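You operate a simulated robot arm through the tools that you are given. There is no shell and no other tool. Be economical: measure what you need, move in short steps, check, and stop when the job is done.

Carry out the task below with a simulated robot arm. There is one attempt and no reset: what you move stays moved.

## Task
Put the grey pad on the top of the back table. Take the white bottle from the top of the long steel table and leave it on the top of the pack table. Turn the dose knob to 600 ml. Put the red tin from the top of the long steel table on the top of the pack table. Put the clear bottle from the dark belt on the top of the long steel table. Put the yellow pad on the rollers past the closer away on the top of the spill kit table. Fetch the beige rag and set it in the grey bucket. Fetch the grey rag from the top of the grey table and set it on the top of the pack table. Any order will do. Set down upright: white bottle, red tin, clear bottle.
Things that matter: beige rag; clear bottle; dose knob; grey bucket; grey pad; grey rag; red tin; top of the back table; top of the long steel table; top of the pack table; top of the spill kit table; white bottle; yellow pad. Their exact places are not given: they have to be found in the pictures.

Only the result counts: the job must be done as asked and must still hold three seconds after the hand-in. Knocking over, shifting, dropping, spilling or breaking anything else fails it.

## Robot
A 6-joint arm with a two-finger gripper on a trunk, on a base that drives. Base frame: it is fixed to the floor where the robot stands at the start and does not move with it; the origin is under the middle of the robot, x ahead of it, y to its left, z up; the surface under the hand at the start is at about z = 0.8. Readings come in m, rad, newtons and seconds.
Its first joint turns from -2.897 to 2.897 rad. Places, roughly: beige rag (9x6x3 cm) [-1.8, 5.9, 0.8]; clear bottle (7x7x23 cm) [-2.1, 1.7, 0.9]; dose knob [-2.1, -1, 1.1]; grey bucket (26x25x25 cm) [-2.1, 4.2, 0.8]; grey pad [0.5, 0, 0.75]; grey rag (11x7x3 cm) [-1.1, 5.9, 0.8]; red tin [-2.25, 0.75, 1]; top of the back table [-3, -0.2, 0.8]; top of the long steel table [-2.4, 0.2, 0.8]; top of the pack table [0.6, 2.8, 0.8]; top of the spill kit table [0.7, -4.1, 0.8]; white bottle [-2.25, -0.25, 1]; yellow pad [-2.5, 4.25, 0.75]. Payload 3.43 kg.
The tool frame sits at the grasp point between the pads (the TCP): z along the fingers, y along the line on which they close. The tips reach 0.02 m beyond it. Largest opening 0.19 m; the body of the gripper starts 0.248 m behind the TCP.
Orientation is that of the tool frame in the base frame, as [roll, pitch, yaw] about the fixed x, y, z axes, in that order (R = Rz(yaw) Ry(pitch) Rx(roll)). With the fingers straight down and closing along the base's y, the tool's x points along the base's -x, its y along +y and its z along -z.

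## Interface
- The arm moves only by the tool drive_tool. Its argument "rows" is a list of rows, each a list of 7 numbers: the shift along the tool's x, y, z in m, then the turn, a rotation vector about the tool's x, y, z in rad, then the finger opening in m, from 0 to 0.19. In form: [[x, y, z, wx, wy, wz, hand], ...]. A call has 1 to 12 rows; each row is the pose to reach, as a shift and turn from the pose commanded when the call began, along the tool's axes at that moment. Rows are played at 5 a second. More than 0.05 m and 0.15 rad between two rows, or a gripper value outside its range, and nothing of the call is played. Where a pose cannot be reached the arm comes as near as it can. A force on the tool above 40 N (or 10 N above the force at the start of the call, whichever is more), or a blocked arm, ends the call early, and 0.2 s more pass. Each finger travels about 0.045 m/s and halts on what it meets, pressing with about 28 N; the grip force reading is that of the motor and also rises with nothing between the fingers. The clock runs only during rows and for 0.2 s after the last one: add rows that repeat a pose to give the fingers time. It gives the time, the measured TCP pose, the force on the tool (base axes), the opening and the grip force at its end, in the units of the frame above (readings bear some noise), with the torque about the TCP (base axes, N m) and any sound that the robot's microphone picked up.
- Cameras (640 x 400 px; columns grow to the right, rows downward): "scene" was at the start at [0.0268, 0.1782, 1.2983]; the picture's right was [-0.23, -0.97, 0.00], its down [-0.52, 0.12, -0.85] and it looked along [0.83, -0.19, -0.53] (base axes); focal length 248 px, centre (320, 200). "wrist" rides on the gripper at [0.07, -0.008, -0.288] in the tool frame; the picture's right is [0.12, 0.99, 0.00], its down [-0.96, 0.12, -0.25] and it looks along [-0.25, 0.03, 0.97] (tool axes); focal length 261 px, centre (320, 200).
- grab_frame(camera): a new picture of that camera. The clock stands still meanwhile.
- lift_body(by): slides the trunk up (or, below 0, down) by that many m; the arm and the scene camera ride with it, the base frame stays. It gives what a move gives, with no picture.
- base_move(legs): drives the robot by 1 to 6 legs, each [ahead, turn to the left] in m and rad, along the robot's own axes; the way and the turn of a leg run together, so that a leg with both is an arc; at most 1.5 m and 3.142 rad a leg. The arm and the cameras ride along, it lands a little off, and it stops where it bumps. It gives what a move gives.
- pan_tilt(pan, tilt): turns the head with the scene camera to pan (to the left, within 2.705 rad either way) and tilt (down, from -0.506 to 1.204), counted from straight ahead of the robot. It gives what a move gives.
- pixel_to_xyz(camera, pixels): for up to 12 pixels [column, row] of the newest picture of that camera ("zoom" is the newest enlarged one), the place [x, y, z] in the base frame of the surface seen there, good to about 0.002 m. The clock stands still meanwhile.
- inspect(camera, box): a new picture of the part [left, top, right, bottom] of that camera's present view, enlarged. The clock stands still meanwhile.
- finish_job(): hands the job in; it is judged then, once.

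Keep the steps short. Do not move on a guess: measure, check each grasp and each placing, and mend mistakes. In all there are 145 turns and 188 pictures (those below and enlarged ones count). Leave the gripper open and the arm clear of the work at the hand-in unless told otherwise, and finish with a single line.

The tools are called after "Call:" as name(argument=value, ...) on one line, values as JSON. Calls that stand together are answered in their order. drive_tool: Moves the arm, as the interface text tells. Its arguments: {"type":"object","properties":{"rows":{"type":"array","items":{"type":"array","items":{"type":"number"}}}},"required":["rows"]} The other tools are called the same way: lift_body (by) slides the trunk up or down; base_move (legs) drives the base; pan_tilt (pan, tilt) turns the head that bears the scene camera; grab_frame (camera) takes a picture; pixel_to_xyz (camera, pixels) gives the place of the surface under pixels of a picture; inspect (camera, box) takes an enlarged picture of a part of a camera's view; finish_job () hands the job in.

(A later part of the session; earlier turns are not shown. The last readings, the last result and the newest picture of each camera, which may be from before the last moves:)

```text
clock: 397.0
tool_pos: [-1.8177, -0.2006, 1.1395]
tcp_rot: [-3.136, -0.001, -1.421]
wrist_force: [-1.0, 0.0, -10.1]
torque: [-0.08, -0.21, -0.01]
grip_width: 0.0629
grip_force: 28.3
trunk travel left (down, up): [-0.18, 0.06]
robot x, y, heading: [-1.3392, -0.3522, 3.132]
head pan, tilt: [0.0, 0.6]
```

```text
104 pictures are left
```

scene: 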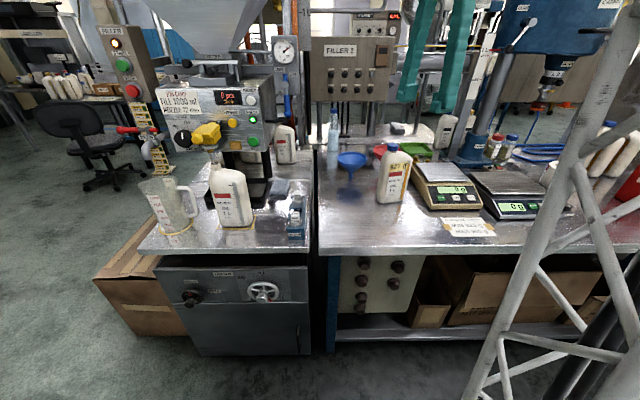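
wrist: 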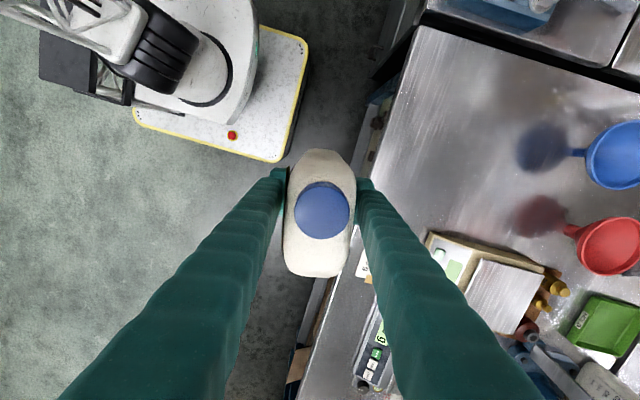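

White bottle is held upright. I drive to the pack table.

Call:
base_move(legs=[[-0.4, 0], [0, -1.68], [1.4, 0], [1.4, 0]])

Call:
pan_tilt(pan=-1.0, tilt=0.6)

Call:
grab_frame(camera="scene")

```text
clock: 417.1
tool_pos: [-0.6504, 2.9759, 1.1396]
tcp_rot: [-3.137, 0.0, -2.991]
wrist_force: [0.1, -0.3, -9.8]
torque: [-0.03, 0.06, 0.0]
grip_width: 0.0627
grip_force: 27.9
trunk travel left (down, up): [-0.18, 0.06]
robot x, y, heading: [-0.7949, 2.4954, 1.557]
head pan, tilt: [0.0, 0.6]
```

```text
clock: 418.3
tool_pos: [-0.6495, 2.9749, 1.1396]
tcp_rot: [-3.136, -0.001, -2.992]
wrist_force: [0.4, 0.1, -8.4]
torque: [-0.01, 0.05, -0.02]
grip_width: 0.0628
grip_force: 27.8
trunk travel left (down, up): [-0.18, 0.06]
robot x, y, heading: [-0.7969, 2.4953, 1.555]
head pan, tilt: [-1.0, 0.6]
```

```text
103 pictures are left
```

scene: 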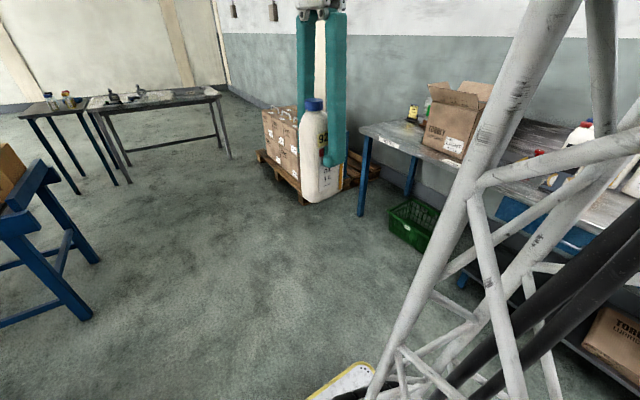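

Arm parts hide the table on the right. I turn the base to face it.

Call:
base_move(legs=[[0, -1.55]])

Call:
pan_tilt(pan=0.1, tilt=0.45)

Call:
grab_frame(camera="scene")

```text
clock: 422.7
tool_pos: [-0.3151, 2.3612, 1.1392]
tcp_rot: [-3.136, 0.001, 1.745]
wrist_force: [-0.1, -0.3, -8.7]
torque: [0.05, 0.0, -0.02]
grip_width: 0.0624
grip_force: 28.1
trunk travel left (down, up): [-0.18, 0.06]
robot x, y, heading: [-0.7974, 2.4974, 0.013]
head pan, tilt: [-1.0, 0.6]
```

```text
clock: 424.0
tool_pos: [-0.3143, 2.3595, 1.1399]
tcp_rot: [-3.137, 0.0, 1.744]
wrist_force: [0.4, -0.1, -8.6]
torque: [0.09, -0.02, -0.05]
grip_width: 0.0625
grip_force: 28.0
trunk travel left (down, up): [-0.18, 0.06]
robot x, y, heading: [-0.8004, 2.4962, 0.008]
head pan, tilt: [0.099, 0.45]
```

```text
102 pictures are left
```

scene: 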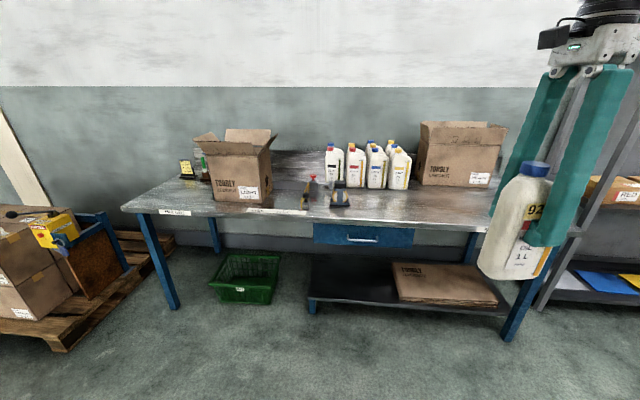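

Call:
pixel_to_xyz(camera="scene", pixels=[[420, 222], [470, 205], [440, 200], [490, 215], [400, 188], [350, 205], [420, 183], [490, 186], [280, 205], [350, 187], [135, 208], [370, 208]])

Call:
inspect(camera="scene", box=[230, 120, 520, 260])

```text
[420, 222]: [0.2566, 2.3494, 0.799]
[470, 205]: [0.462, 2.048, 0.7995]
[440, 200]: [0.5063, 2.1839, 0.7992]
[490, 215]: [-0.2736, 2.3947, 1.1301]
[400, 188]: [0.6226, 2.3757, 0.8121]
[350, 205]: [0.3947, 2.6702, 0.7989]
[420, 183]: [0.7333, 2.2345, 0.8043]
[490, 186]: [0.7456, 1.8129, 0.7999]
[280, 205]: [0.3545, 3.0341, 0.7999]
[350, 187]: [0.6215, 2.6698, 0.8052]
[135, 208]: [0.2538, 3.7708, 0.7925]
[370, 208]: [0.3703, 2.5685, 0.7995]
```

```text
2.21 times, centred on (375, 190) of scene
```

zoom: 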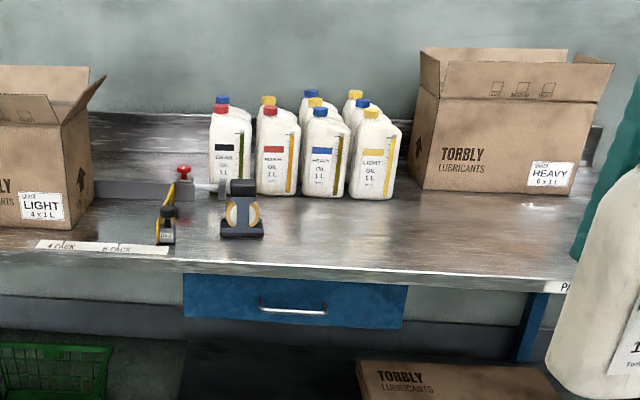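

Free space in front at x 0.3–0.55, y 1.85–2.5. I drive 0.5 m ahead and set the bottle at about (0.42,2.36).

Call:
base_move(legs=[[0.5, 0]])

Call:
drive_tool(rows=[[-0.007, 0.039, 0, 0, 0, 0, 0.04], [-0.014, 0.079, 0, 0, 0, 0, 0.04], [-0.021, 0.118, 0, 0, 0, 0, 0.04], [-0.027, 0.157, 0, 0, 0, 0, 0.04], [-0.034, 0.197, 0, 0, 0, 0, 0.04], [-0.041, 0.236, 0, 0, 0, 0, 0.04]])

Call:
grab_frame(camera="wrist")

```text
clock: 427.0
tool_pos: [0.1914, 2.3655, 1.1407]
tcp_rot: [-3.137, 0.0, 1.743]
wrist_force: [0.4, 0.5, -9.7]
torque: [0.05, 0.01, -0.02]
grip_width: 0.0624
grip_force: 27.9
trunk travel left (down, up): [-0.18, 0.06]
robot x, y, heading: [-0.2904, 2.5033, 0.008]
head pan, tilt: [0.099, 0.45]
```

```text
clock: 428.4
tool_pos: [0.4324, 2.3655, 1.1394]
tcp_rot: [-3.138, 0.0, 1.747]
wrist_force: [-1.6, 0.8, -8.1]
torque: [0.09, -0.14, -0.01]
grip_width: 0.0624
grip_force: 28.3
trunk travel left (down, up): [-0.18, 0.06]
robot x, y, heading: [-0.2914, 2.5007, 0.009]
head pan, tilt: [0.099, 0.45]
```

```text
100 pictures are left
```

wrist: 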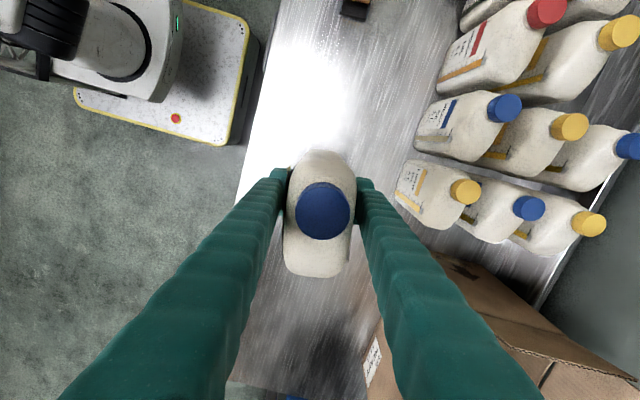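

Space is clear. I lower 0.214 m, then a little more until it stands.

Call:
drive_tool(rows=[[0, 0, 0.04, 0, 0, 0, 0.04], [0, 0, 0.08, 0, 0, 0, 0.04], [0, 0, 0.12, 0, 0, 0, 0.04], [0, 0, 0.16, 0, 0, 0, 0.04], [0, 0, 0.19, 0, 0, 0, 0.04], [0, 0, 0.207, 0, 0, 0, 0.04], [0, 0, 0.213, 0, 0, 0, 0.04], [0, 0, 0.217, 0, 0, 0, 0.04]])

```text
clock: 430.2
tool_pos: [0.431, 2.3663, 0.9207]
tcp_rot: [-3.135, 0.0, 1.745]
wrist_force: [0.4, 0.1, -9.4]
torque: [0.09, 0.03, 0.01]
grip_width: 0.0627
grip_force: 27.7
trunk travel left (down, up): [-0.18, 0.06]
robot x, y, heading: [-0.2928, 2.5008, 0.01]
head pan, tilt: [0.099, 0.45]
```

Call:
drive_tool(rows=[[0, 0, 0.002, 0, 0, 0, 0.04], [0, 0, 0.004, 0, 0, 0, 0.04], [0, 0, 0.005, 0, 0, 0, 0.04]])

```text
clock: 431.0
tool_pos: [0.4313, 2.3666, 0.9189]
tcp_rot: [-3.139, 0.001, 1.746]
wrist_force: [1.6, 3.1, 33.2]
torque: [-0.41, -0.06, 0.1]
grip_width: 0.0629
grip_force: 28.2
trunk travel left (down, up): [-0.18, 0.06]
robot x, y, heading: [-0.2928, 2.5028, 0.013]
head pan, tilt: [0.099, 0.45]
```

Contact (33 N up). I raise 2 mm, open, then rise straight.

Call:
drive_tool(rows=[[0, 0, -0.002, 0, 0, 0, 0.04], [0, 0, -0.002, 0, 0, 0, 0.06], [0, 0, -0.002, 0, 0, 0, 0.08], [0, 0, -0.002, 0, 0, 0, 0.1], [0, 0, -0.002, 0, 0, 0, 0.11], [0, 0, -0.05, 0, 0, 0, 0.11], [0, 0, -0.1, 0, 0, 0, 0.11], [0, 0, -0.15, 0, 0, 0, 0.11], [0, 0, -0.2, 0, 0, 0, 0.11], [0, 0, -0.25, 0, 0, 0, 0.11], [0, 0, -0.3, 0, 0, 0, 0.11]])

Call:
grab_frame(camera="wrist")

```text
clock: 433.4
tool_pos: [0.4366, 2.3676, 1.2161]
tcp_rot: [-3.137, 0.001, 1.747]
wrist_force: [0.3, -0.3, -0.1]
torque: [-0.02, 0.01, -0.02]
grip_width: 0.1099
grip_force: 0.1
trunk travel left (down, up): [-0.18, 0.06]
robot x, y, heading: [-0.2918, 2.4978, 0.013]
head pan, tilt: [0.099, 0.45]
```

```text
99 pictures are left
```

wrist: 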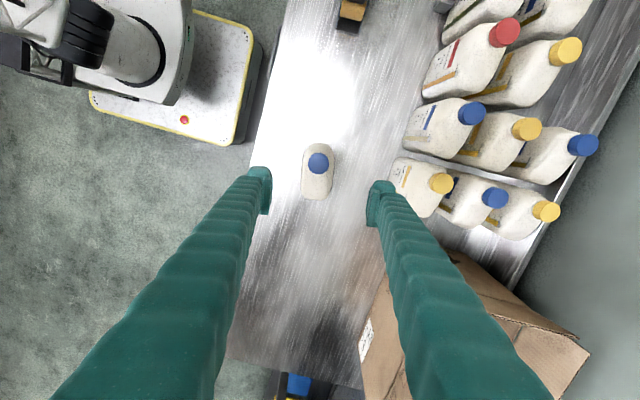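

White bottle stands. Next the grey rag. I pull the arm in and drive to the grey table.

Call:
drive_tool(rows=[[0.007, -0.04, 0, 0, 0, 0, 0.11], [0.014, -0.08, 0, 0, 0, 0, 0.11], [0.021, -0.12, 0, 0, 0, 0, 0.11], [0.028, -0.16, 0, 0, 0, 0, 0.11], [0.035, -0.2, 0, 0, 0, 0, 0.11], [0.042, -0.24, 0, 0, 0, 0, 0.11]])

Call:
base_move(legs=[[-0.5, 0], [0, 1.66], [1.25, 0], [1.25, 0], [0, -0.1]])

Call:
grab_frame(camera="wrist")

Call:
pan_tilt(pan=0.0, tilt=0.7)

Call:
grab_frame(camera="scene")

```text
clock: 434.8
tool_pos: [0.1882, 2.3682, 1.2147]
tcp_rot: [-3.134, -0.001, 1.745]
wrist_force: [1.5, 0.1, -0.5]
torque: [0.03, 0.25, 0.0]
grip_width: 0.1101
grip_force: 0.1
trunk travel left (down, up): [-0.18, 0.06]
robot x, y, heading: [-0.2908, 2.4968, 0.013]
head pan, tilt: [0.099, 0.45]
```

```text
clock: 454.0
tool_pos: [-0.6552, 5.4191, 1.2154]
tcp_rot: [-3.135, 0.0, -3.09]
wrist_force: [-0.4, 0.1, 0.2]
torque: [0.0, -0.03, 0.0]
grip_width: 0.11
grip_force: 0.1
trunk travel left (down, up): [-0.18, 0.06]
robot x, y, heading: [-0.8453, 4.9571, 1.459]
head pan, tilt: [0.099, 0.45]
```

```text
98 pictures are left
```

wrist: 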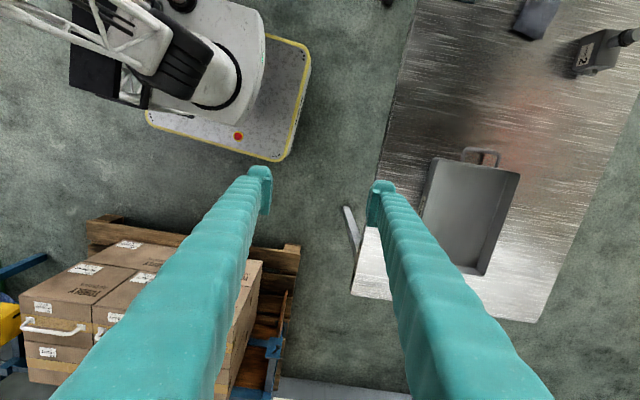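

```text
clock: 454.8
tool_pos: [-0.6567, 5.4193, 1.2158]
tcp_rot: [-3.138, 0.0, -3.09]
wrist_force: [-0.1, 0.0, -1.0]
torque: [0.01, -0.02, -0.01]
grip_width: 0.11
grip_force: 0.0
trunk travel left (down, up): [-0.18, 0.06]
robot x, y, heading: [-0.8418, 4.9608, 1.462]
head pan, tilt: [0.0, 0.7]
```

```text
97 pictures are left
```

scene: 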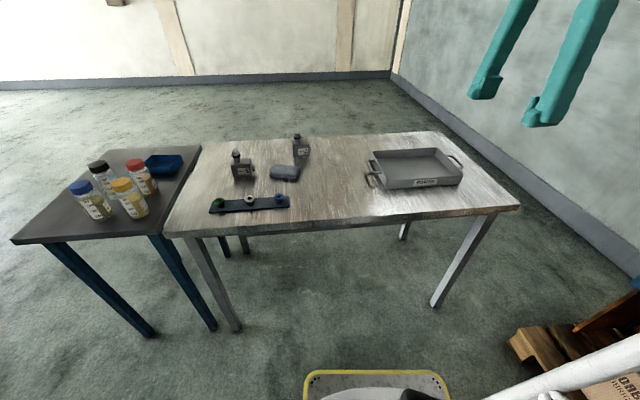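

Call:
inspect(camera="scene", box=[200, 120, 340, 220])

Call:
pixel_to_xyz(camera="zoom", pixels=[[335, 210], [450, 215], [425, 238], [320, 230], [385, 220], [220, 180], [450, 140], [415, 280], [250, 290], [180, 350]])

```text
4.00 times, centred on (270, 170) of scene
```

zoom: 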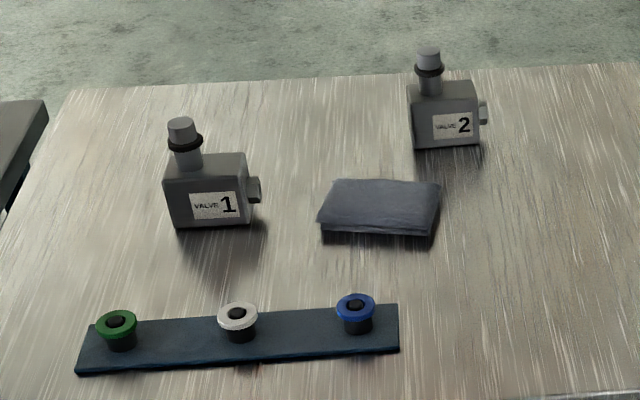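

```text
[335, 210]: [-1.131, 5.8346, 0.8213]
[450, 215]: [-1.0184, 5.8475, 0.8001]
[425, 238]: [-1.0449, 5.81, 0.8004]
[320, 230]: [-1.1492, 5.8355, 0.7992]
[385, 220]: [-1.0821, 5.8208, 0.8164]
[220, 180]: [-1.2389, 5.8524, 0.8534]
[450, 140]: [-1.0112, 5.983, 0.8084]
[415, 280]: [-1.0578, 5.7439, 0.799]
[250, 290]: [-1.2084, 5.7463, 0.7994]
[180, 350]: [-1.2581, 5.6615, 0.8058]
```

Rag centre ≈(-1.088,5.845), long axis -14°, top 0.82, valves and strip clear of it. I drive 0.1 m ahead and bring the tool above it.

Call:
base_move(legs=[[0.1, 0]])

Call:
drive_tool(rows=[[0.0355, 0.029, 0, 0, 0, 0.024, 0.12], [0.071, 0.058, 0, 0, 0, 0.048, 0.12], [0.106, 0.087, 0, 0, 0, 0.072, 0.12], [0.142, 0.116, 0, 0, 0, 0.097, 0.12], [0.177, 0.145, 0, 0, 0, 0.121, 0.12], [0.213, 0.174, 0, 0, 0, 0.145, 0.12], [0.248, 0.202, 0, 0, 0, 0.169, 0.12], [0.284, 0.231, 0, 0, 0, 0.193, 0.12], [0.319, 0.26, 0, 0, 0, 0.217, 0.12], [0.355, 0.289, 0, 0, 0, 0.242, 0.12], [0.39, 0.318, 0, 0, 0, 0.266, 0.12], [0.4257, 0.347, 0, 0, 0, 0.29, 0.12]])

Call:
grab_frame(camera="wrist")

```text
clock: 455.9
tool_pos: [-0.6434, 5.5203, 1.2159]
tcp_rot: [-3.136, 0.0, -3.089]
wrist_force: [-0.3, -0.7, 0.3]
torque: [0.05, -0.02, -0.01]
grip_width: 0.1101
grip_force: 0.0
trunk travel left (down, up): [-0.18, 0.06]
robot x, y, heading: [-0.8323, 5.0616, 1.458]
head pan, tilt: [0.0, 0.7]
```

```text
clock: 458.5
tool_pos: [-1.0854, 5.8447, 1.2149]
tcp_rot: [-3.137, 0.0, 2.902]
wrist_force: [1.1, -0.7, 0.8]
torque: [0.12, 0.19, 0.01]
grip_width: 0.12
grip_force: 0.1
trunk travel left (down, up): [-0.18, 0.06]
robot x, y, heading: [-0.8312, 5.059, 1.461]
head pan, tilt: [0.0, 0.7]
```

```text
95 pictures are left
```

wrist: 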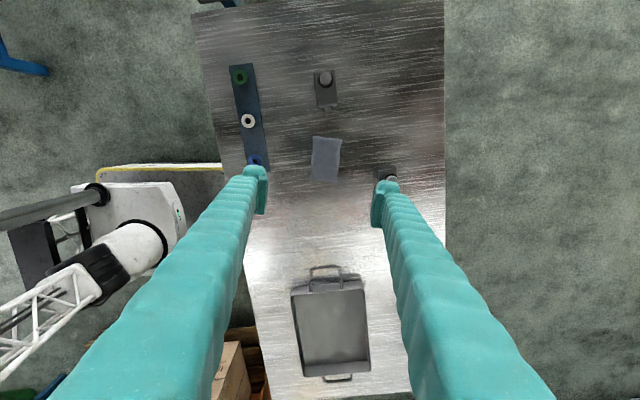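

Call:
pixel_to_xyz(camera="wrist", pixels=[[315, 137], [341, 140], [337, 182], [311, 179], [326, 160], [255, 158], [270, 165], [382, 170], [380, 180]])

```text
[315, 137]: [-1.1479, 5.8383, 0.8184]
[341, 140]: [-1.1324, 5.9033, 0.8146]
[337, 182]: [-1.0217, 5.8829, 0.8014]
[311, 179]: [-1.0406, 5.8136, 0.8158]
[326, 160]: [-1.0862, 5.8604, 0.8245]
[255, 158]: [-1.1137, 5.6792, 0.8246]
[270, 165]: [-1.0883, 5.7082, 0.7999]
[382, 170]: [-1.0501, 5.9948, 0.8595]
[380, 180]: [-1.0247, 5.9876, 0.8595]
```

Centre refined to (-1.086,5.859). I shift 14 mm, go down to z 0.823 and close.

Call:
drive_tool(rows=[[0.0033, 0.0136, 0.03, 0, 0, 0, 0.11], [0.0033, 0.0136, 0.075, 0, 0, 0, 0.11], [0.0033, 0.0136, 0.12, 0, 0, 0, 0.11], [0.0033, 0.0136, 0.165, 0, 0, 0, 0.11], [0.0033, 0.0136, 0.21, 0, 0, 0, 0.11], [0.0033, 0.0136, 0.255, 0, 0, 0, 0.11], [0.0033, 0.0136, 0.3, 0, 0, 0, 0.11], [0.0033, 0.0136, 0.345, 0, 0, 0, 0.11], [0.0033, 0.0136, 0.378, 0, 0, 0, 0.11], [0.0033, 0.0136, 0.391, 0, 0, 0, 0.11]])

Call:
drive_tool(rows=[[0, 0, 0, 0, 0, 0, 0.08], [0, 0, 0, 0, 0, 0, 0.05], [0, 0, 0, 0, 0, 0, 0.03], [0, 0, 0, 0, 0, 0, 0.03], [0, 0, 0, 0, 0, 0, 0.03], [0, 0, -0.03, 0, 0, 0, 0.03], [0, 0, -0.07, 0, 0, 0, 0.03], [0, 0, -0.12, 0, 0, 0, 0.03], [0, 0, -0.17, 0, 0, 0, 0.03], [0, 0, -0.22, 0, 0, 0, 0.03], [0, 0, -0.27, 0, 0, 0, 0.03], [0, 0, -0.32, 0, 0, 0, 0.03]])

Call:
grab_frame(camera="wrist")

```text
clock: 460.7
tool_pos: [-1.0864, 5.855, 0.8249]
tcp_rot: [-3.135, 0.001, 2.903]
wrist_force: [-0.7, 0.2, 0.9]
torque: [0.02, 0.0, -0.01]
grip_width: 0.1103
grip_force: 0.0
trunk travel left (down, up): [-0.18, 0.06]
robot x, y, heading: [-0.834, 5.0652, 1.459]
head pan, tilt: [0.0, 0.7]
```

```text
clock: 463.3
tool_pos: [-1.0837, 5.8548, 1.1455]
tcp_rot: [-3.136, 0.002, 2.903]
wrist_force: [-0.8, 0.7, -0.4]
torque: [-0.04, -0.04, -0.02]
grip_width: 0.0665
grip_force: 27.9
trunk travel left (down, up): [-0.18, 0.06]
robot x, y, heading: [-0.8354, 5.0651, 1.458]
head pan, tilt: [0.0, 0.7]
```

```text
94 pictures are left
```

wrist: 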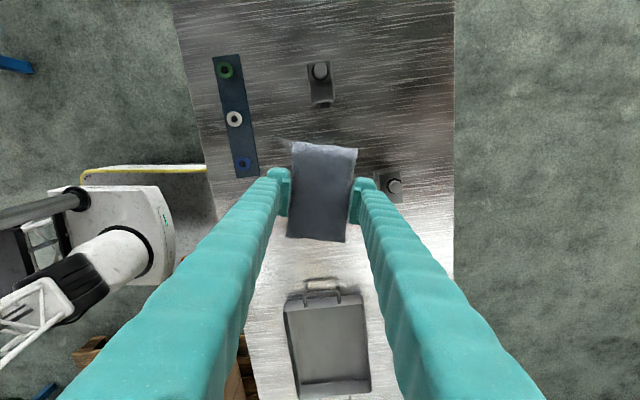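

Rag held. I pull the arm in, then drive back to the pack table, further south (y≈1.95).

Call:
drive_tool(rows=[[-0.0355, -0.0258, 0, 0, 0, 0, 0.03], [-0.071, -0.0516, 0, 0, 0, 0, 0.03], [-0.1065, -0.0774, 0, 0, 0, 0, 0.03], [-0.142, -0.1032, 0, 0, 0, 0, 0.03], [-0.1775, -0.129, 0, 0, 0, 0, 0.03], [-0.213, -0.1548, 0, 0, 0, 0, 0.03], [-0.2485, -0.1806, 0, 0, 0, 0, 0.03], [-0.284, -0.2064, 0, 0, 0, 0, 0.03], [-0.3195, -0.2322, 0, 0, 0, 0, 0.03], [-0.355, -0.258, 0, 0, 0, 0, 0.03]])

Call:
base_move(legs=[[-0.3, 0], [0, -3.03], [1.4, 0], [1.4, 0], [0, 1.57]])

Call:
pan_tilt(pan=0.0, tilt=0.5)

Call:
grab_frame(camera="scene")

```text
clock: 465.5
tool_pos: [-0.7998, 5.5229, 1.1425]
tcp_rot: [-3.135, 0.001, 2.904]
wrist_force: [-1.2, 1.7, -0.4]
torque: [-0.23, -0.01, 0.04]
grip_width: 0.0666
grip_force: 28.4
trunk travel left (down, up): [-0.18, 0.06]
robot x, y, heading: [-0.8303, 5.0622, 1.462]
head pan, tilt: [0.0, 0.7]
```

```text
clock: 492.3
tool_pos: [-0.3757, 2.002, 1.1438]
tcp_rot: [-3.135, 0.001, 1.488]
wrist_force: [0.2, -0.6, -0.4]
torque: [0.01, -0.02, -0.01]
grip_width: 0.0663
grip_force: 27.9
trunk travel left (down, up): [-0.18, 0.06]
robot x, y, heading: [-0.8376, 1.9623, 0.041]
head pan, tilt: [0.0, 0.7]
```

```text
clock: 493.0
tool_pos: [-0.3765, 2.0026, 1.1429]
tcp_rot: [-3.138, 0.001, 1.486]
wrist_force: [-0.7, -0.2, -0.2]
torque: [-0.01, -0.01, -0.01]
grip_width: 0.0666
grip_force: 27.9
trunk travel left (down, up): [-0.18, 0.06]
robot x, y, heading: [-0.8363, 1.9657, 0.046]
head pan, tilt: [0.0, 0.499]
```

```text
93 pictures are left
```

scene: 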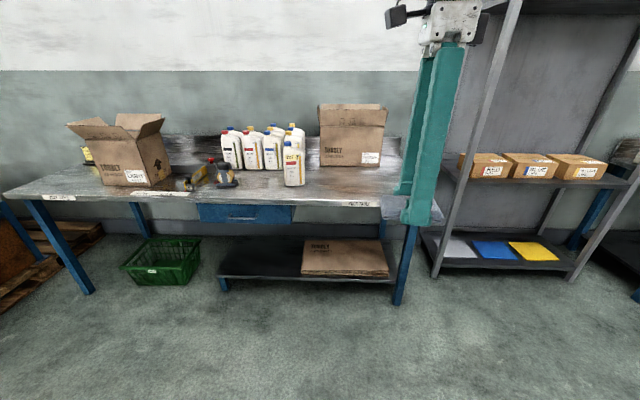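

Call:
pixel_to_xyz(camera="scene", pixels=[[388, 208], [360, 190], [300, 205], [340, 178], [395, 165], [380, 165], [294, 184], [440, 270]])

Call:
base_move(legs=[[0.5, -0.08]])

Call:
grab_frame(camera="wrist")

```text
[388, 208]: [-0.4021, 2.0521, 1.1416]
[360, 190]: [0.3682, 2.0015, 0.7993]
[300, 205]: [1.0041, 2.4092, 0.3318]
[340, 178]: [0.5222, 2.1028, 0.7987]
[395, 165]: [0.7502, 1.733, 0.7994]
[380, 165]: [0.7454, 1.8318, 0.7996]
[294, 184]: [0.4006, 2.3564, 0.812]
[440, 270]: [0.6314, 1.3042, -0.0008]
```

```text
clock: 495.9
tool_pos: [0.1231, 1.9779, 1.1436]
tcp_rot: [-3.137, 0.0, 1.424]
wrist_force: [0.0, 0.9, -0.2]
torque: [0.0, 0.0, -0.01]
grip_width: 0.0665
grip_force: 28.4
trunk travel left (down, up): [-0.18, 0.06]
robot x, y, heading: [-0.3379, 1.9691, -0.023]
head pan, tilt: [0.0, 0.499]
```

```text
92 pictures are left
```

wrist: 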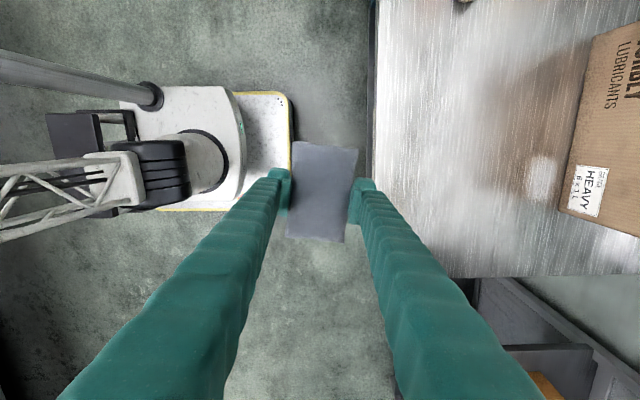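

Call:
drive_tool(rows=[[-0.004, 0.045, 0, 0, 0, 0, 0.03], [-0.008, 0.09, 0, 0, 0, 0, 0.03], [-0.012, 0.135, 0, 0, 0, 0, 0.03], [-0.016, 0.18, 0, 0, 0, 0, 0.03], [-0.02, 0.225, 0, 0, 0, 0, 0.03], [-0.024, 0.27, 0, 0, 0, 0, 0.03], [-0.028, 0.315, 0, 0, 0, 0, 0.03], [-0.0294, 0.335, 0, 0, 0, 0, 0.03]])

Call:
grab_frame(camera="wrist")

```text
clock: 497.7
tool_pos: [0.4515, 1.9002, 1.1442]
tcp_rot: [-3.137, 0.001, 1.423]
wrist_force: [0.2, -0.2, 0.7]
torque: [-0.04, -0.06, 0.04]
grip_width: 0.0665
grip_force: 28.2
trunk travel left (down, up): [-0.18, 0.06]
robot x, y, heading: [-0.3374, 1.9722, -0.022]
head pan, tilt: [0.0, 0.499]
```

```text
91 pictures are left
```

wrist: 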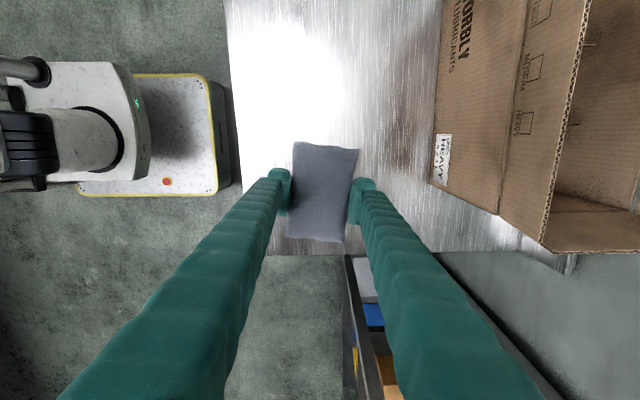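

Call:
pixel_to_xyz(camera="wrist", pixels=[[290, 252], [240, 200], [430, 180], [400, 150], [325, 130]])

```text
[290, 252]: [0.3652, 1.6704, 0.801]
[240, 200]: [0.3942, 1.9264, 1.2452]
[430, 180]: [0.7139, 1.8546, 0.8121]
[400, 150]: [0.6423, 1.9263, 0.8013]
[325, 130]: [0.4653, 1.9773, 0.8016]
```

Table end at y 1.67; good. I lower 0.316 m, open, and rise.

Call:
drive_tool(rows=[[0, 0, 0.05, 0, 0, 0, 0.03], [0, 0, 0.1, 0, 0, 0, 0.03], [0, 0, 0.15, 0, 0, 0, 0.03], [0, 0, 0.2, 0, 0, 0, 0.03], [0, 0, 0.25, 0, 0, 0, 0.03], [0, 0, 0.295, 0, 0, 0, 0.03], [0, 0, 0.315, 0, 0, 0, 0.03], [0, 0, 0.318, 0, 0, 0, 0.05], [0, 0, 0.318, 0, 0, 0, 0.08], [0, 0, 0.318, 0, 0, 0, 0.1], [0, 0, 0.318, 0, 0, 0, 0.11], [0, 0, 0.318, 0, 0, 0, 0.11]])

Call:
drive_tool(rows=[[0, 0, -0.05, 0, 0, 0, 0.11], [0, 0, -0.1, 0, 0, 0, 0.11], [0, 0, -0.15, 0, 0, 0, 0.11], [0, 0, -0.2, 0, 0, 0, 0.11], [0, 0, -0.25, 0, 0, 0, 0.11], [0, 0, -0.3, 0, 0, 0, 0.11], [0, 0, -0.35, 0, 0, 0, 0.11]])

Call:
grab_frame(camera="wrist")

```text
clock: 500.3
tool_pos: [0.4501, 1.9006, 0.8241]
tcp_rot: [-3.137, 0.001, 1.422]
wrist_force: [1.2, -0.2, -0.6]
torque: [0.01, -0.02, -0.01]
grip_width: 0.11
grip_force: 0.1
trunk travel left (down, up): [-0.18, 0.06]
robot x, y, heading: [-0.3367, 1.9708, -0.02]
head pan, tilt: [0.0, 0.499]
```

```text
clock: 501.9
tool_pos: [0.4507, 1.8984, 1.1742]
tcp_rot: [-3.136, 0.001, 1.425]
wrist_force: [-0.1, 0.8, -0.3]
torque: [-0.02, -0.01, 0.01]
grip_width: 0.11
grip_force: 0.0
trunk travel left (down, up): [-0.18, 0.06]
robot x, y, heading: [-0.335, 1.9708, -0.025]
head pan, tilt: [0.0, 0.499]
```

```text
90 pictures are left
```

wrist: 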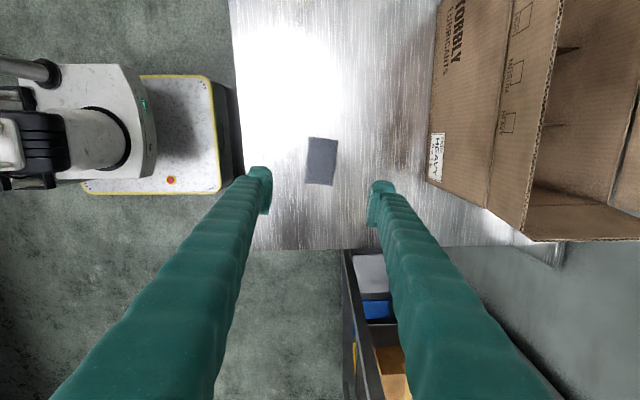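

Rag is on the pack table. Next the clear bottle. I pull in the arm and drive to the dark belt.

Call:
drive_tool(rows=[[0.004, -0.045, 0, 0, 0, 0, 0.11], [0.008, -0.09, 0, 0, 0, 0, 0.11], [0.012, -0.135, 0, 0, 0, 0, 0.11], [0.016, -0.18, 0, 0, 0, 0, 0.11], [0.02, -0.225, 0, 0, 0, 0, 0.11], [0.024, -0.27, 0, 0, 0, 0, 0.11], [0.028, -0.31, 0, 0, 0, 0, 0.11]])

Call:
base_move(legs=[[-0.3, 0], [0, -2.75], [0.65, 0], [0, -0.37]])

Call:
pan_tilt(pan=0.1, tilt=0.55)

Call:
grab_frame(camera="scene")

```text
clock: 503.5
tool_pos: [0.15, 1.9725, 1.1748]
tcp_rot: [-3.135, 0.0, 1.422]
wrist_force: [0.6, -0.3, -0.4]
torque: [0.0, 0.26, -0.02]
grip_width: 0.1102
grip_force: 0.0
trunk travel left (down, up): [-0.18, 0.06]
robot x, y, heading: [-0.3362, 1.9703, -0.019]
head pan, tilt: [0.0, 0.499]
```

```text
clock: 516.7
tool_pos: [-1.7231, 1.6479, 1.1762]
tcp_rot: [-3.136, 0.003, -1.629]
wrist_force: [-0.6, -0.4, 0.7]
torque: [-0.05, 0.02, 0.0]
grip_width: 0.11
grip_force: 0.0
trunk travel left (down, up): [-0.18, 0.06]
robot x, y, heading: [-1.2341, 1.6935, -3.075]
head pan, tilt: [0.0, 0.499]
```

```text
clock: 517.3
tool_pos: [-1.7234, 1.6467, 1.1752]
tcp_rot: [-3.137, 0.003, -1.626]
wrist_force: [0.6, -0.3, -0.4]
torque: [0.0, 0.0, -0.01]
grip_width: 0.11
grip_force: 0.1
trunk travel left (down, up): [-0.18, 0.06]
robot x, y, heading: [-1.2387, 1.6946, -3.076]
head pan, tilt: [0.099, 0.55]
```

```text
89 pictures are left
```

scene: 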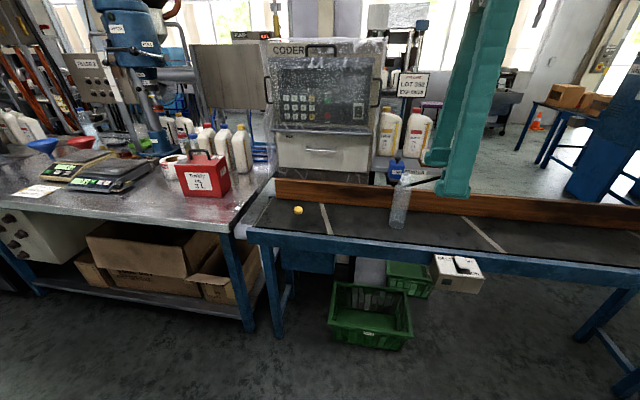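

Call:
inspect(camera="scene", box=[350, 140, 450, 250])

Call:
pixel_to_xyz(camera="scene", pixels=[[399, 228], [392, 205], [408, 205], [403, 180], [180, 215], [150, 205], [240, 215], [245, 190], [205, 195], [225, 185], [240, 170], [190, 195]])

```text
3.64 times, centred on (400, 195) of scene
```

zoom: 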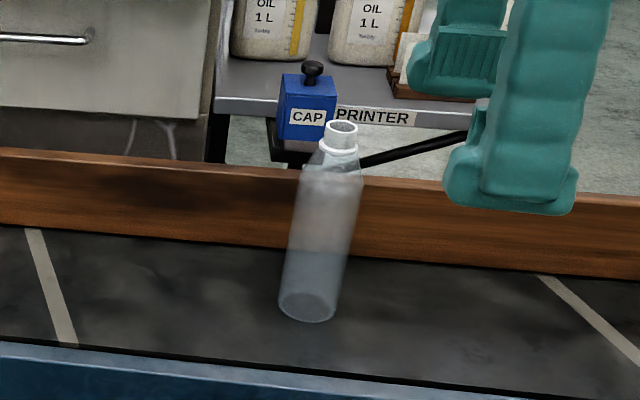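

```text
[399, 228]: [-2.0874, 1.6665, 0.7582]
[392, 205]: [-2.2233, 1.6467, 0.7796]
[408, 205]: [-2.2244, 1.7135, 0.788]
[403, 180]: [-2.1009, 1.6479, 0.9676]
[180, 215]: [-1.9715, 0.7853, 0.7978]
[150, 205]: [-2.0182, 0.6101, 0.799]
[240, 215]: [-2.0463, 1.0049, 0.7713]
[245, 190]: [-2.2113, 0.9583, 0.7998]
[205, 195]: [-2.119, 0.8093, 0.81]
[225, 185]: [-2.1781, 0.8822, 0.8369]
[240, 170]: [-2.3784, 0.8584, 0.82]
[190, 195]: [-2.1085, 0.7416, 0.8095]
```

Call:
drive_tool(rows=[[0, 0.046, 0, 0, 0, 0, 0.12], [0, 0.092, 0, 0, 0, 0, 0.12], [0.001, 0.138, 0, 0, 0, 0, 0.12], [0.001, 0.184, 0, 0, 0, 0, 0.12], [0.001, 0.23, 0, 0, 0, 0, 0.12], [0.002, 0.276, 0, 0, 0, 0, 0.12], [0.002, 0.322, 0, 0, 0, 0, 0.12], [0.002, 0.367, 0, 0, 0, 0, 0.12]])

Call:
grab_frame(camera="wrist")

```text
clock: 519.1
tool_pos: [-2.0863, 1.6649, 1.1734]
tcp_rot: [-3.136, 0.002, -1.628]
wrist_force: [0.7, -0.1, 1.4]
torque: [0.02, 0.28, 0.0]
grip_width: 0.1201
grip_force: 0.1
trunk travel left (down, up): [-0.18, 0.06]
robot x, y, heading: [-1.2377, 1.6901, -3.073]
head pan, tilt: [0.099, 0.55]
```

```text
87 pictures are left
```

wrist: 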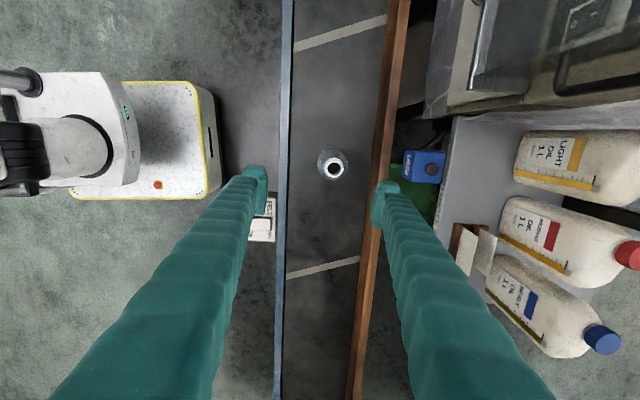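

Call:
pixel_to_xyz(camera="wrist", pixels=[[334, 158], [325, 160], [342, 166], [330, 176], [372, 170], [287, 170], [320, 200], [370, 160], [333, 151]])

Call:
inspect(camera="wrist", box=[290, 130, 380, 200])

```text
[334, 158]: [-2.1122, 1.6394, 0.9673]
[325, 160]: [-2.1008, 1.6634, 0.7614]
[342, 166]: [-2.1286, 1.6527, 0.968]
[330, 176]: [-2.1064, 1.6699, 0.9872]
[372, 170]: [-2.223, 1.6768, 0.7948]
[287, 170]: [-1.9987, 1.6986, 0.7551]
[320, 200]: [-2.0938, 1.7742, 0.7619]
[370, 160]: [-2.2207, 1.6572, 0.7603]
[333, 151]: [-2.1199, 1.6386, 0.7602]
```

```text
5.71 times, centred on (335, 165) of wrist
```

zoom: 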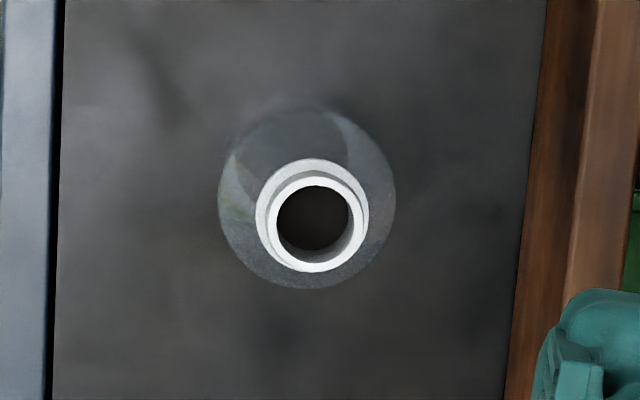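

Bottle neck centre ≈(-2.112,1.655), top 0.987, belt 0.761, rail x≤-2.22. I centre over it, go down to z 0.86 and close.

Call:
drive_tool(rows=[[0.0058, 0.0127, 0, 0, 0, 0, 0.12], [0.0115, 0.0254, 0, 0, 0, 0, 0.12], [0.0115, 0.0254, 0.045, 0, 0, 0, 0.12], [0.0115, 0.0254, 0.09, 0, 0, 0, 0.12], [0.0115, 0.0254, 0.135, 0, 0, 0, 0.12], [0.0115, 0.0254, 0.18, 0, 0, 0, 0.12], [0.0115, 0.0254, 0.225, 0, 0, 0, 0.12], [0.0115, 0.0254, 0.27, 0, 0, 0, 0.12], [0.0115, 0.0254, 0.3, 0, 0, 0, 0.12], [0.0115, 0.0254, 0.313, 0, 0, 0, 0.12]])

Call:
drive_tool(rows=[[0, 0, 0, 0, 0, 0, 0.1], [0, 0, 0, 0, 0, 0, 0.085], [0, 0, 0, 0, 0, 0, 0.07], [0, 0, 0, 0, 0, 0, 0.06], [0, 0, 0, 0, 0, 0, 0.05], [0, 0, 0, 0, 0, 0, 0.05]])

```text
clock: 521.3
tool_pos: [-2.1147, 1.6546, 0.8601]
tcp_rot: [-3.137, 0.002, -1.627]
wrist_force: [-0.1, 0.0, 0.2]
torque: [0.01, 0.02, -0.02]
grip_width: 0.1201
grip_force: 0.0
trunk travel left (down, up): [-0.18, 0.06]
robot x, y, heading: [-1.2364, 1.6959, -3.074]
head pan, tilt: [0.099, 0.55]
```

```text
clock: 522.7
tool_pos: [-2.1166, 1.6555, 0.86]
tcp_rot: [-3.138, 0.004, -1.627]
wrist_force: [0.5, 0.4, -0.7]
torque: [-0.01, 0.0, -0.01]
grip_width: 0.064
grip_force: 28.3
trunk travel left (down, up): [-0.18, 0.06]
robot x, y, heading: [-1.236, 1.6953, -3.073]
head pan, tilt: [0.099, 0.55]
```

Gripped (0.064 m). I lift it 0.22 m and pull back.

Call:
drive_tool(rows=[[0, 0, -0.02, 0, 0, 0, 0.05], [0, 0, -0.05, 0, 0, 0, 0.05], [0, 0, -0.09, 0, 0, 0, 0.05], [0, 0, -0.13, 0, 0, 0, 0.05], [0, 0, -0.17, 0, 0, 0, 0.05], [0, 0, -0.21, 0, 0, 0, 0.05], [0, 0, -0.25, 0, 0, 0, 0.05]])

Call:
drive_tool(rows=[[0, -0.04, 0, 0, 0, 0, 0.05], [0, -0.08, 0, 0, 0, 0, 0.05], [0, -0.12, 0, 0, 0, 0, 0.05], [0, -0.16, 0, 0, 0, 0, 0.05], [0, -0.2, 0, 0, 0, 0, 0.05], [0, -0.24, 0, 0, 0, 0, 0.05], [0, -0.28, 0, 0, 0, 0, 0.05], [0, -0.32, 0, 0, 0, 0, 0.05], [0, -0.36, 0, 0, 0, 0, 0.05], [0, -0.4, 0, 0, 0, 0, 0.05]])

Call:
grab_frame(camera="wrist")

```text
clock: 524.3
tool_pos: [-2.1166, 1.6579, 1.1081]
tcp_rot: [-3.138, 0.003, -1.628]
wrist_force: [0.5, 0.6, -0.6]
torque: [0.03, -0.11, -0.04]
grip_width: 0.0641
grip_force: 28.3
trunk travel left (down, up): [-0.18, 0.06]
robot x, y, heading: [-1.2362, 1.692, -3.071]
head pan, tilt: [0.099, 0.55]
```

```text
clock: 526.5
tool_pos: [-1.7172, 1.6338, 1.1122]
tcp_rot: [-3.136, 0.003, -1.627]
wrist_force: [-0.4, 0.0, -1.3]
torque: [0.01, -0.28, -0.01]
grip_width: 0.0642
grip_force: 28.0
trunk travel left (down, up): [-0.18, 0.06]
robot x, y, heading: [-1.2409, 1.6916, -3.073]
head pan, tilt: [0.099, 0.55]
```

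```text
85 pictures are left
```

wrist: 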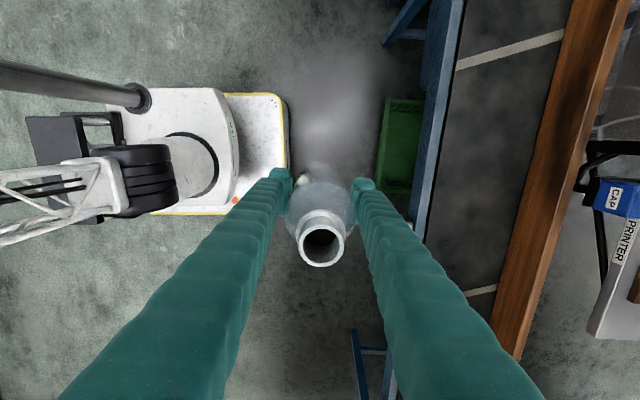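

Bottle held upright. I drive south to face the long table at y≈0.55.

Call:
base_move(legs=[[0, 1.5], [1.12, 0], [0, -1.57]])

Call:
pan_tilt(pan=0.0, tilt=0.6)

Call:
grab_frame(camera="scene")

Call:
grab_frame(camera="wrist")

```text
clock: 540.0
tool_pos: [-1.703, 0.5567, 1.1131]
tcp_rot: [-3.136, 0.001, -1.66]
wrist_force: [0.2, -0.3, -1.0]
torque: [0.01, -0.01, 0.01]
grip_width: 0.0628
grip_force: 28.1
trunk travel left (down, up): [-0.18, 0.06]
robot x, y, heading: [-1.2225, 0.6025, -3.105]
head pan, tilt: [0.099, 0.55]
```

```text
clock: 540.7
tool_pos: [-1.7037, 0.5572, 1.1129]
tcp_rot: [-3.137, 0.003, -1.66]
wrist_force: [1.1, -0.6, -0.6]
torque: [0.0, -0.01, 0.02]
grip_width: 0.0627
grip_force: 27.8
trunk travel left (down, up): [-0.18, 0.06]
robot x, y, heading: [-1.2207, 0.6, -3.102]
head pan, tilt: [0.0, 0.6]
```

```text
84 pictures are left
```

scene: 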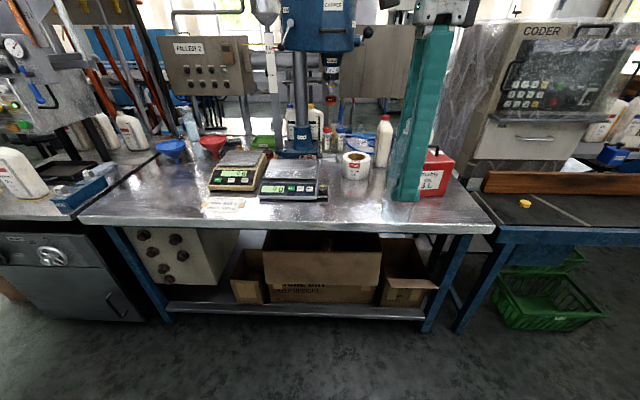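

```text
83 pictures are left
```

wrist: 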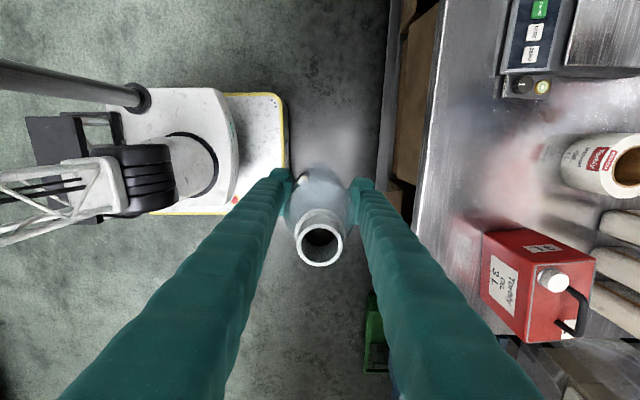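

Call:
pixel_to_xyz(camera="wrist", pixels=[[425, 160], [470, 170], [500, 170], [488, 232], [480, 290], [507, 98], [560, 160], [596, 262], [540, 300], [527, 340]])

Call:
inspect(camera="scene", box=[300, 130, 480, 230])

```text
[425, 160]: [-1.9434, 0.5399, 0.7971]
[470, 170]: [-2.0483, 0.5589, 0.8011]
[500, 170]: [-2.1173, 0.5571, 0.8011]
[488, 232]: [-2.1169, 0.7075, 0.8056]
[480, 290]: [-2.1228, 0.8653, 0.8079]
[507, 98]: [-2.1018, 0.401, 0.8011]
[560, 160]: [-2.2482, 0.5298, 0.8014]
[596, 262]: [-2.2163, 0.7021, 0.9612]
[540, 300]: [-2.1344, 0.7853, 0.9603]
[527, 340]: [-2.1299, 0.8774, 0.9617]
```

```text
3.56 times, centred on (390, 180) of scene
```

zoom: 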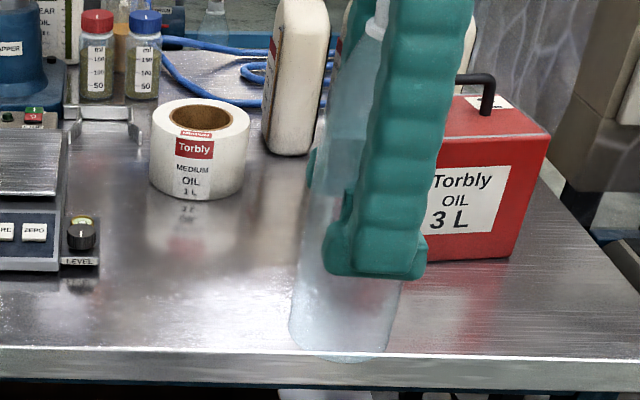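

Free place between scale and tin; I choose (-2.08,0.53) and move there, then down to just above the table.

Call:
drive_tool(rows=[[0.0076, 0.0465, 0, 0, 0, 0, 0.05], [0.0151, 0.093, 0, 0, 0, 0, 0.05], [0.0227, 0.1395, 0, 0, 0, 0, 0.05], [0.0302, 0.186, 0, 0, 0, 0, 0.05], [0.0378, 0.2325, 0, 0, 0, 0, 0.05], [0.0453, 0.279, 0, 0, 0, 0, 0.05], [0.0529, 0.3255, 0, 0, 0, 0, 0.05], [0.0604, 0.372, 0, 0, 0, 0, 0.05], [0.0604, 0.372, 0.05, 0, 0, 0, 0.05], [0.0604, 0.372, 0.1, 0, 0, 0, 0.05], [0.0604, 0.372, 0.15, 0, 0, 0, 0.05], [0.0604, 0.372, 0.195, 0, 0, 0, 0.05]])

Call:
drive_tool(rows=[[0, 0, 0.006, 0, 0, 0, 0.05], [0, 0, 0.012, 0, 0, 0, 0.05], [0, 0, 0.015, 0, 0, 0, 0.05], [0, 0, 0.017, 0, 0, 0, 0.05]])

Call:
grab_frame(camera="wrist")

```text
clock: 543.3
tool_pos: [-2.0818, 0.5283, 0.9124]
tcp_rot: [-3.138, 0.001, -1.66]
wrist_force: [0.6, 0.0, 0.9]
torque: [-0.01, 0.13, 0.03]
grip_width: 0.0626
grip_force: 28.0
trunk travel left (down, up): [-0.18, 0.06]
robot x, y, heading: [-1.2189, 0.6005, -3.105]
head pan, tilt: [0.0, 0.6]
```

```text
clock: 544.3
tool_pos: [-2.0795, 0.5297, 0.8986]
tcp_rot: [-3.138, 0.0, -1.659]
wrist_force: [-1.5, -1.0, 6.2]
torque: [-0.06, 0.28, 0.03]
grip_width: 0.0627
grip_force: 28.0
trunk travel left (down, up): [-0.18, 0.06]
robot x, y, heading: [-1.2194, 0.6044, -3.106]
head pan, tilt: [0.0, 0.6]
```

```text
81 pictures are left
```

wrist: 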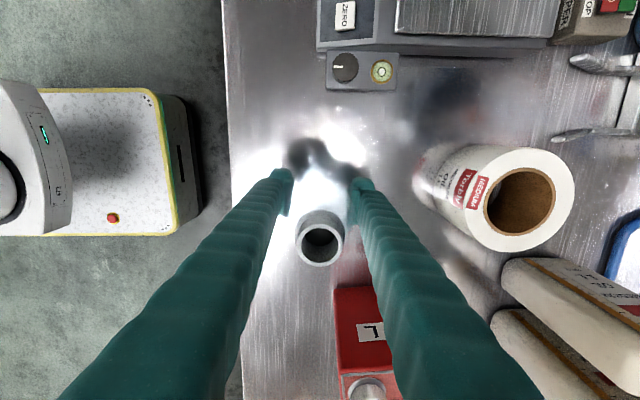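

Contact (6 N). I open and rise.

Call:
drive_tool(rows=[[0, 0, 0, 0, 0, 0, 0.06], [0, 0, 0, 0, 0, 0, 0.075], [0, 0, 0, 0, 0, 0, 0.09], [0, 0, 0, 0, 0, 0, 0.11], [0, 0, 0, 0, 0, 0, 0.11], [0, 0, -0.04, 0, 0, 0, 0.11], [0, 0, -0.09, 0, 0, 0, 0.11], [0, 0, -0.14, 0, 0, 0, 0.11], [0, 0, -0.19, 0, 0, 0, 0.11], [0, 0, -0.24, 0, 0, 0, 0.11], [0, 0, -0.29, 0, 0, 0, 0.13], [0, 0, -0.33, 0, 0, 0, 0.15]])

Call:
grab_frame(camera="wrist")

Call:
inspect(camera="scene", box=[300, 130, 480, 230])

```text
clock: 546.9
tool_pos: [-2.0749, 0.5284, 1.2317]
tcp_rot: [-3.136, 0.003, -1.66]
wrist_force: [0.3, 0.5, 0.3]
torque: [0.01, 0.06, -0.02]
grip_width: 0.1498
grip_force: 0.1
trunk travel left (down, up): [-0.18, 0.06]
robot x, y, heading: [-1.2199, 0.6023, -3.107]
head pan, tilt: [0.0, 0.6]
```

```text
80 pictures are left
```

wrist: 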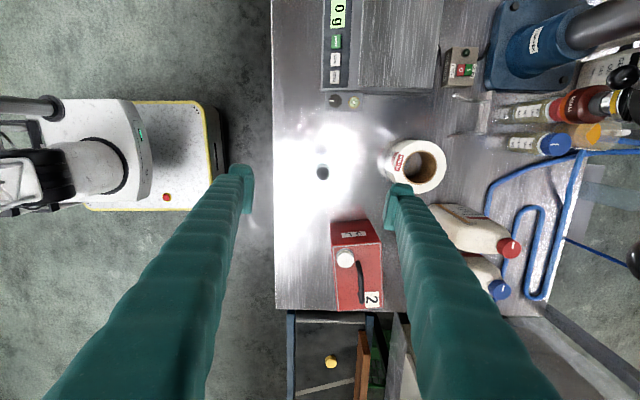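

```text
3.56 times, centred on (390, 180) of scene
```

zoom: 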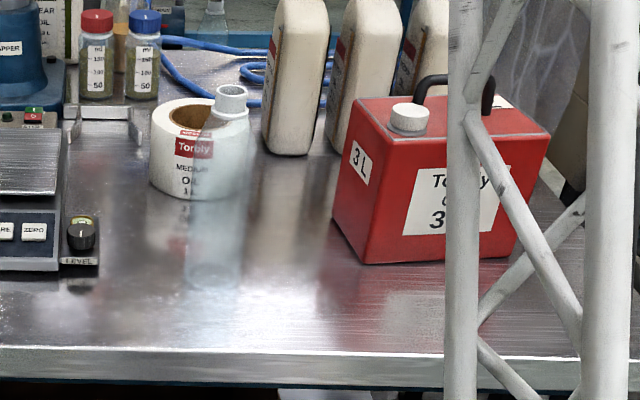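

The clear bottle stands well. Now the red tin: I measure its top corners.

Call:
pixel_to_xyz(camera="wrist", pixels=[[332, 222], [372, 221], [381, 305], [338, 309], [357, 265], [360, 285], [344, 259], [335, 265], [330, 240], [370, 230]])

```text
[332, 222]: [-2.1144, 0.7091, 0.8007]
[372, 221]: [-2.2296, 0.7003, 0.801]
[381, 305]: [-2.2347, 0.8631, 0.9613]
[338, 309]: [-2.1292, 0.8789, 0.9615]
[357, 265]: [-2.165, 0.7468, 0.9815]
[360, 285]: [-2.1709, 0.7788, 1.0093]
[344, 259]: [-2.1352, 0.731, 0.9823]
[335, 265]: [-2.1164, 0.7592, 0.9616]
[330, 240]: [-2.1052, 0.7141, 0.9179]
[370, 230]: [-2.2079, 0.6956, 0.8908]
```

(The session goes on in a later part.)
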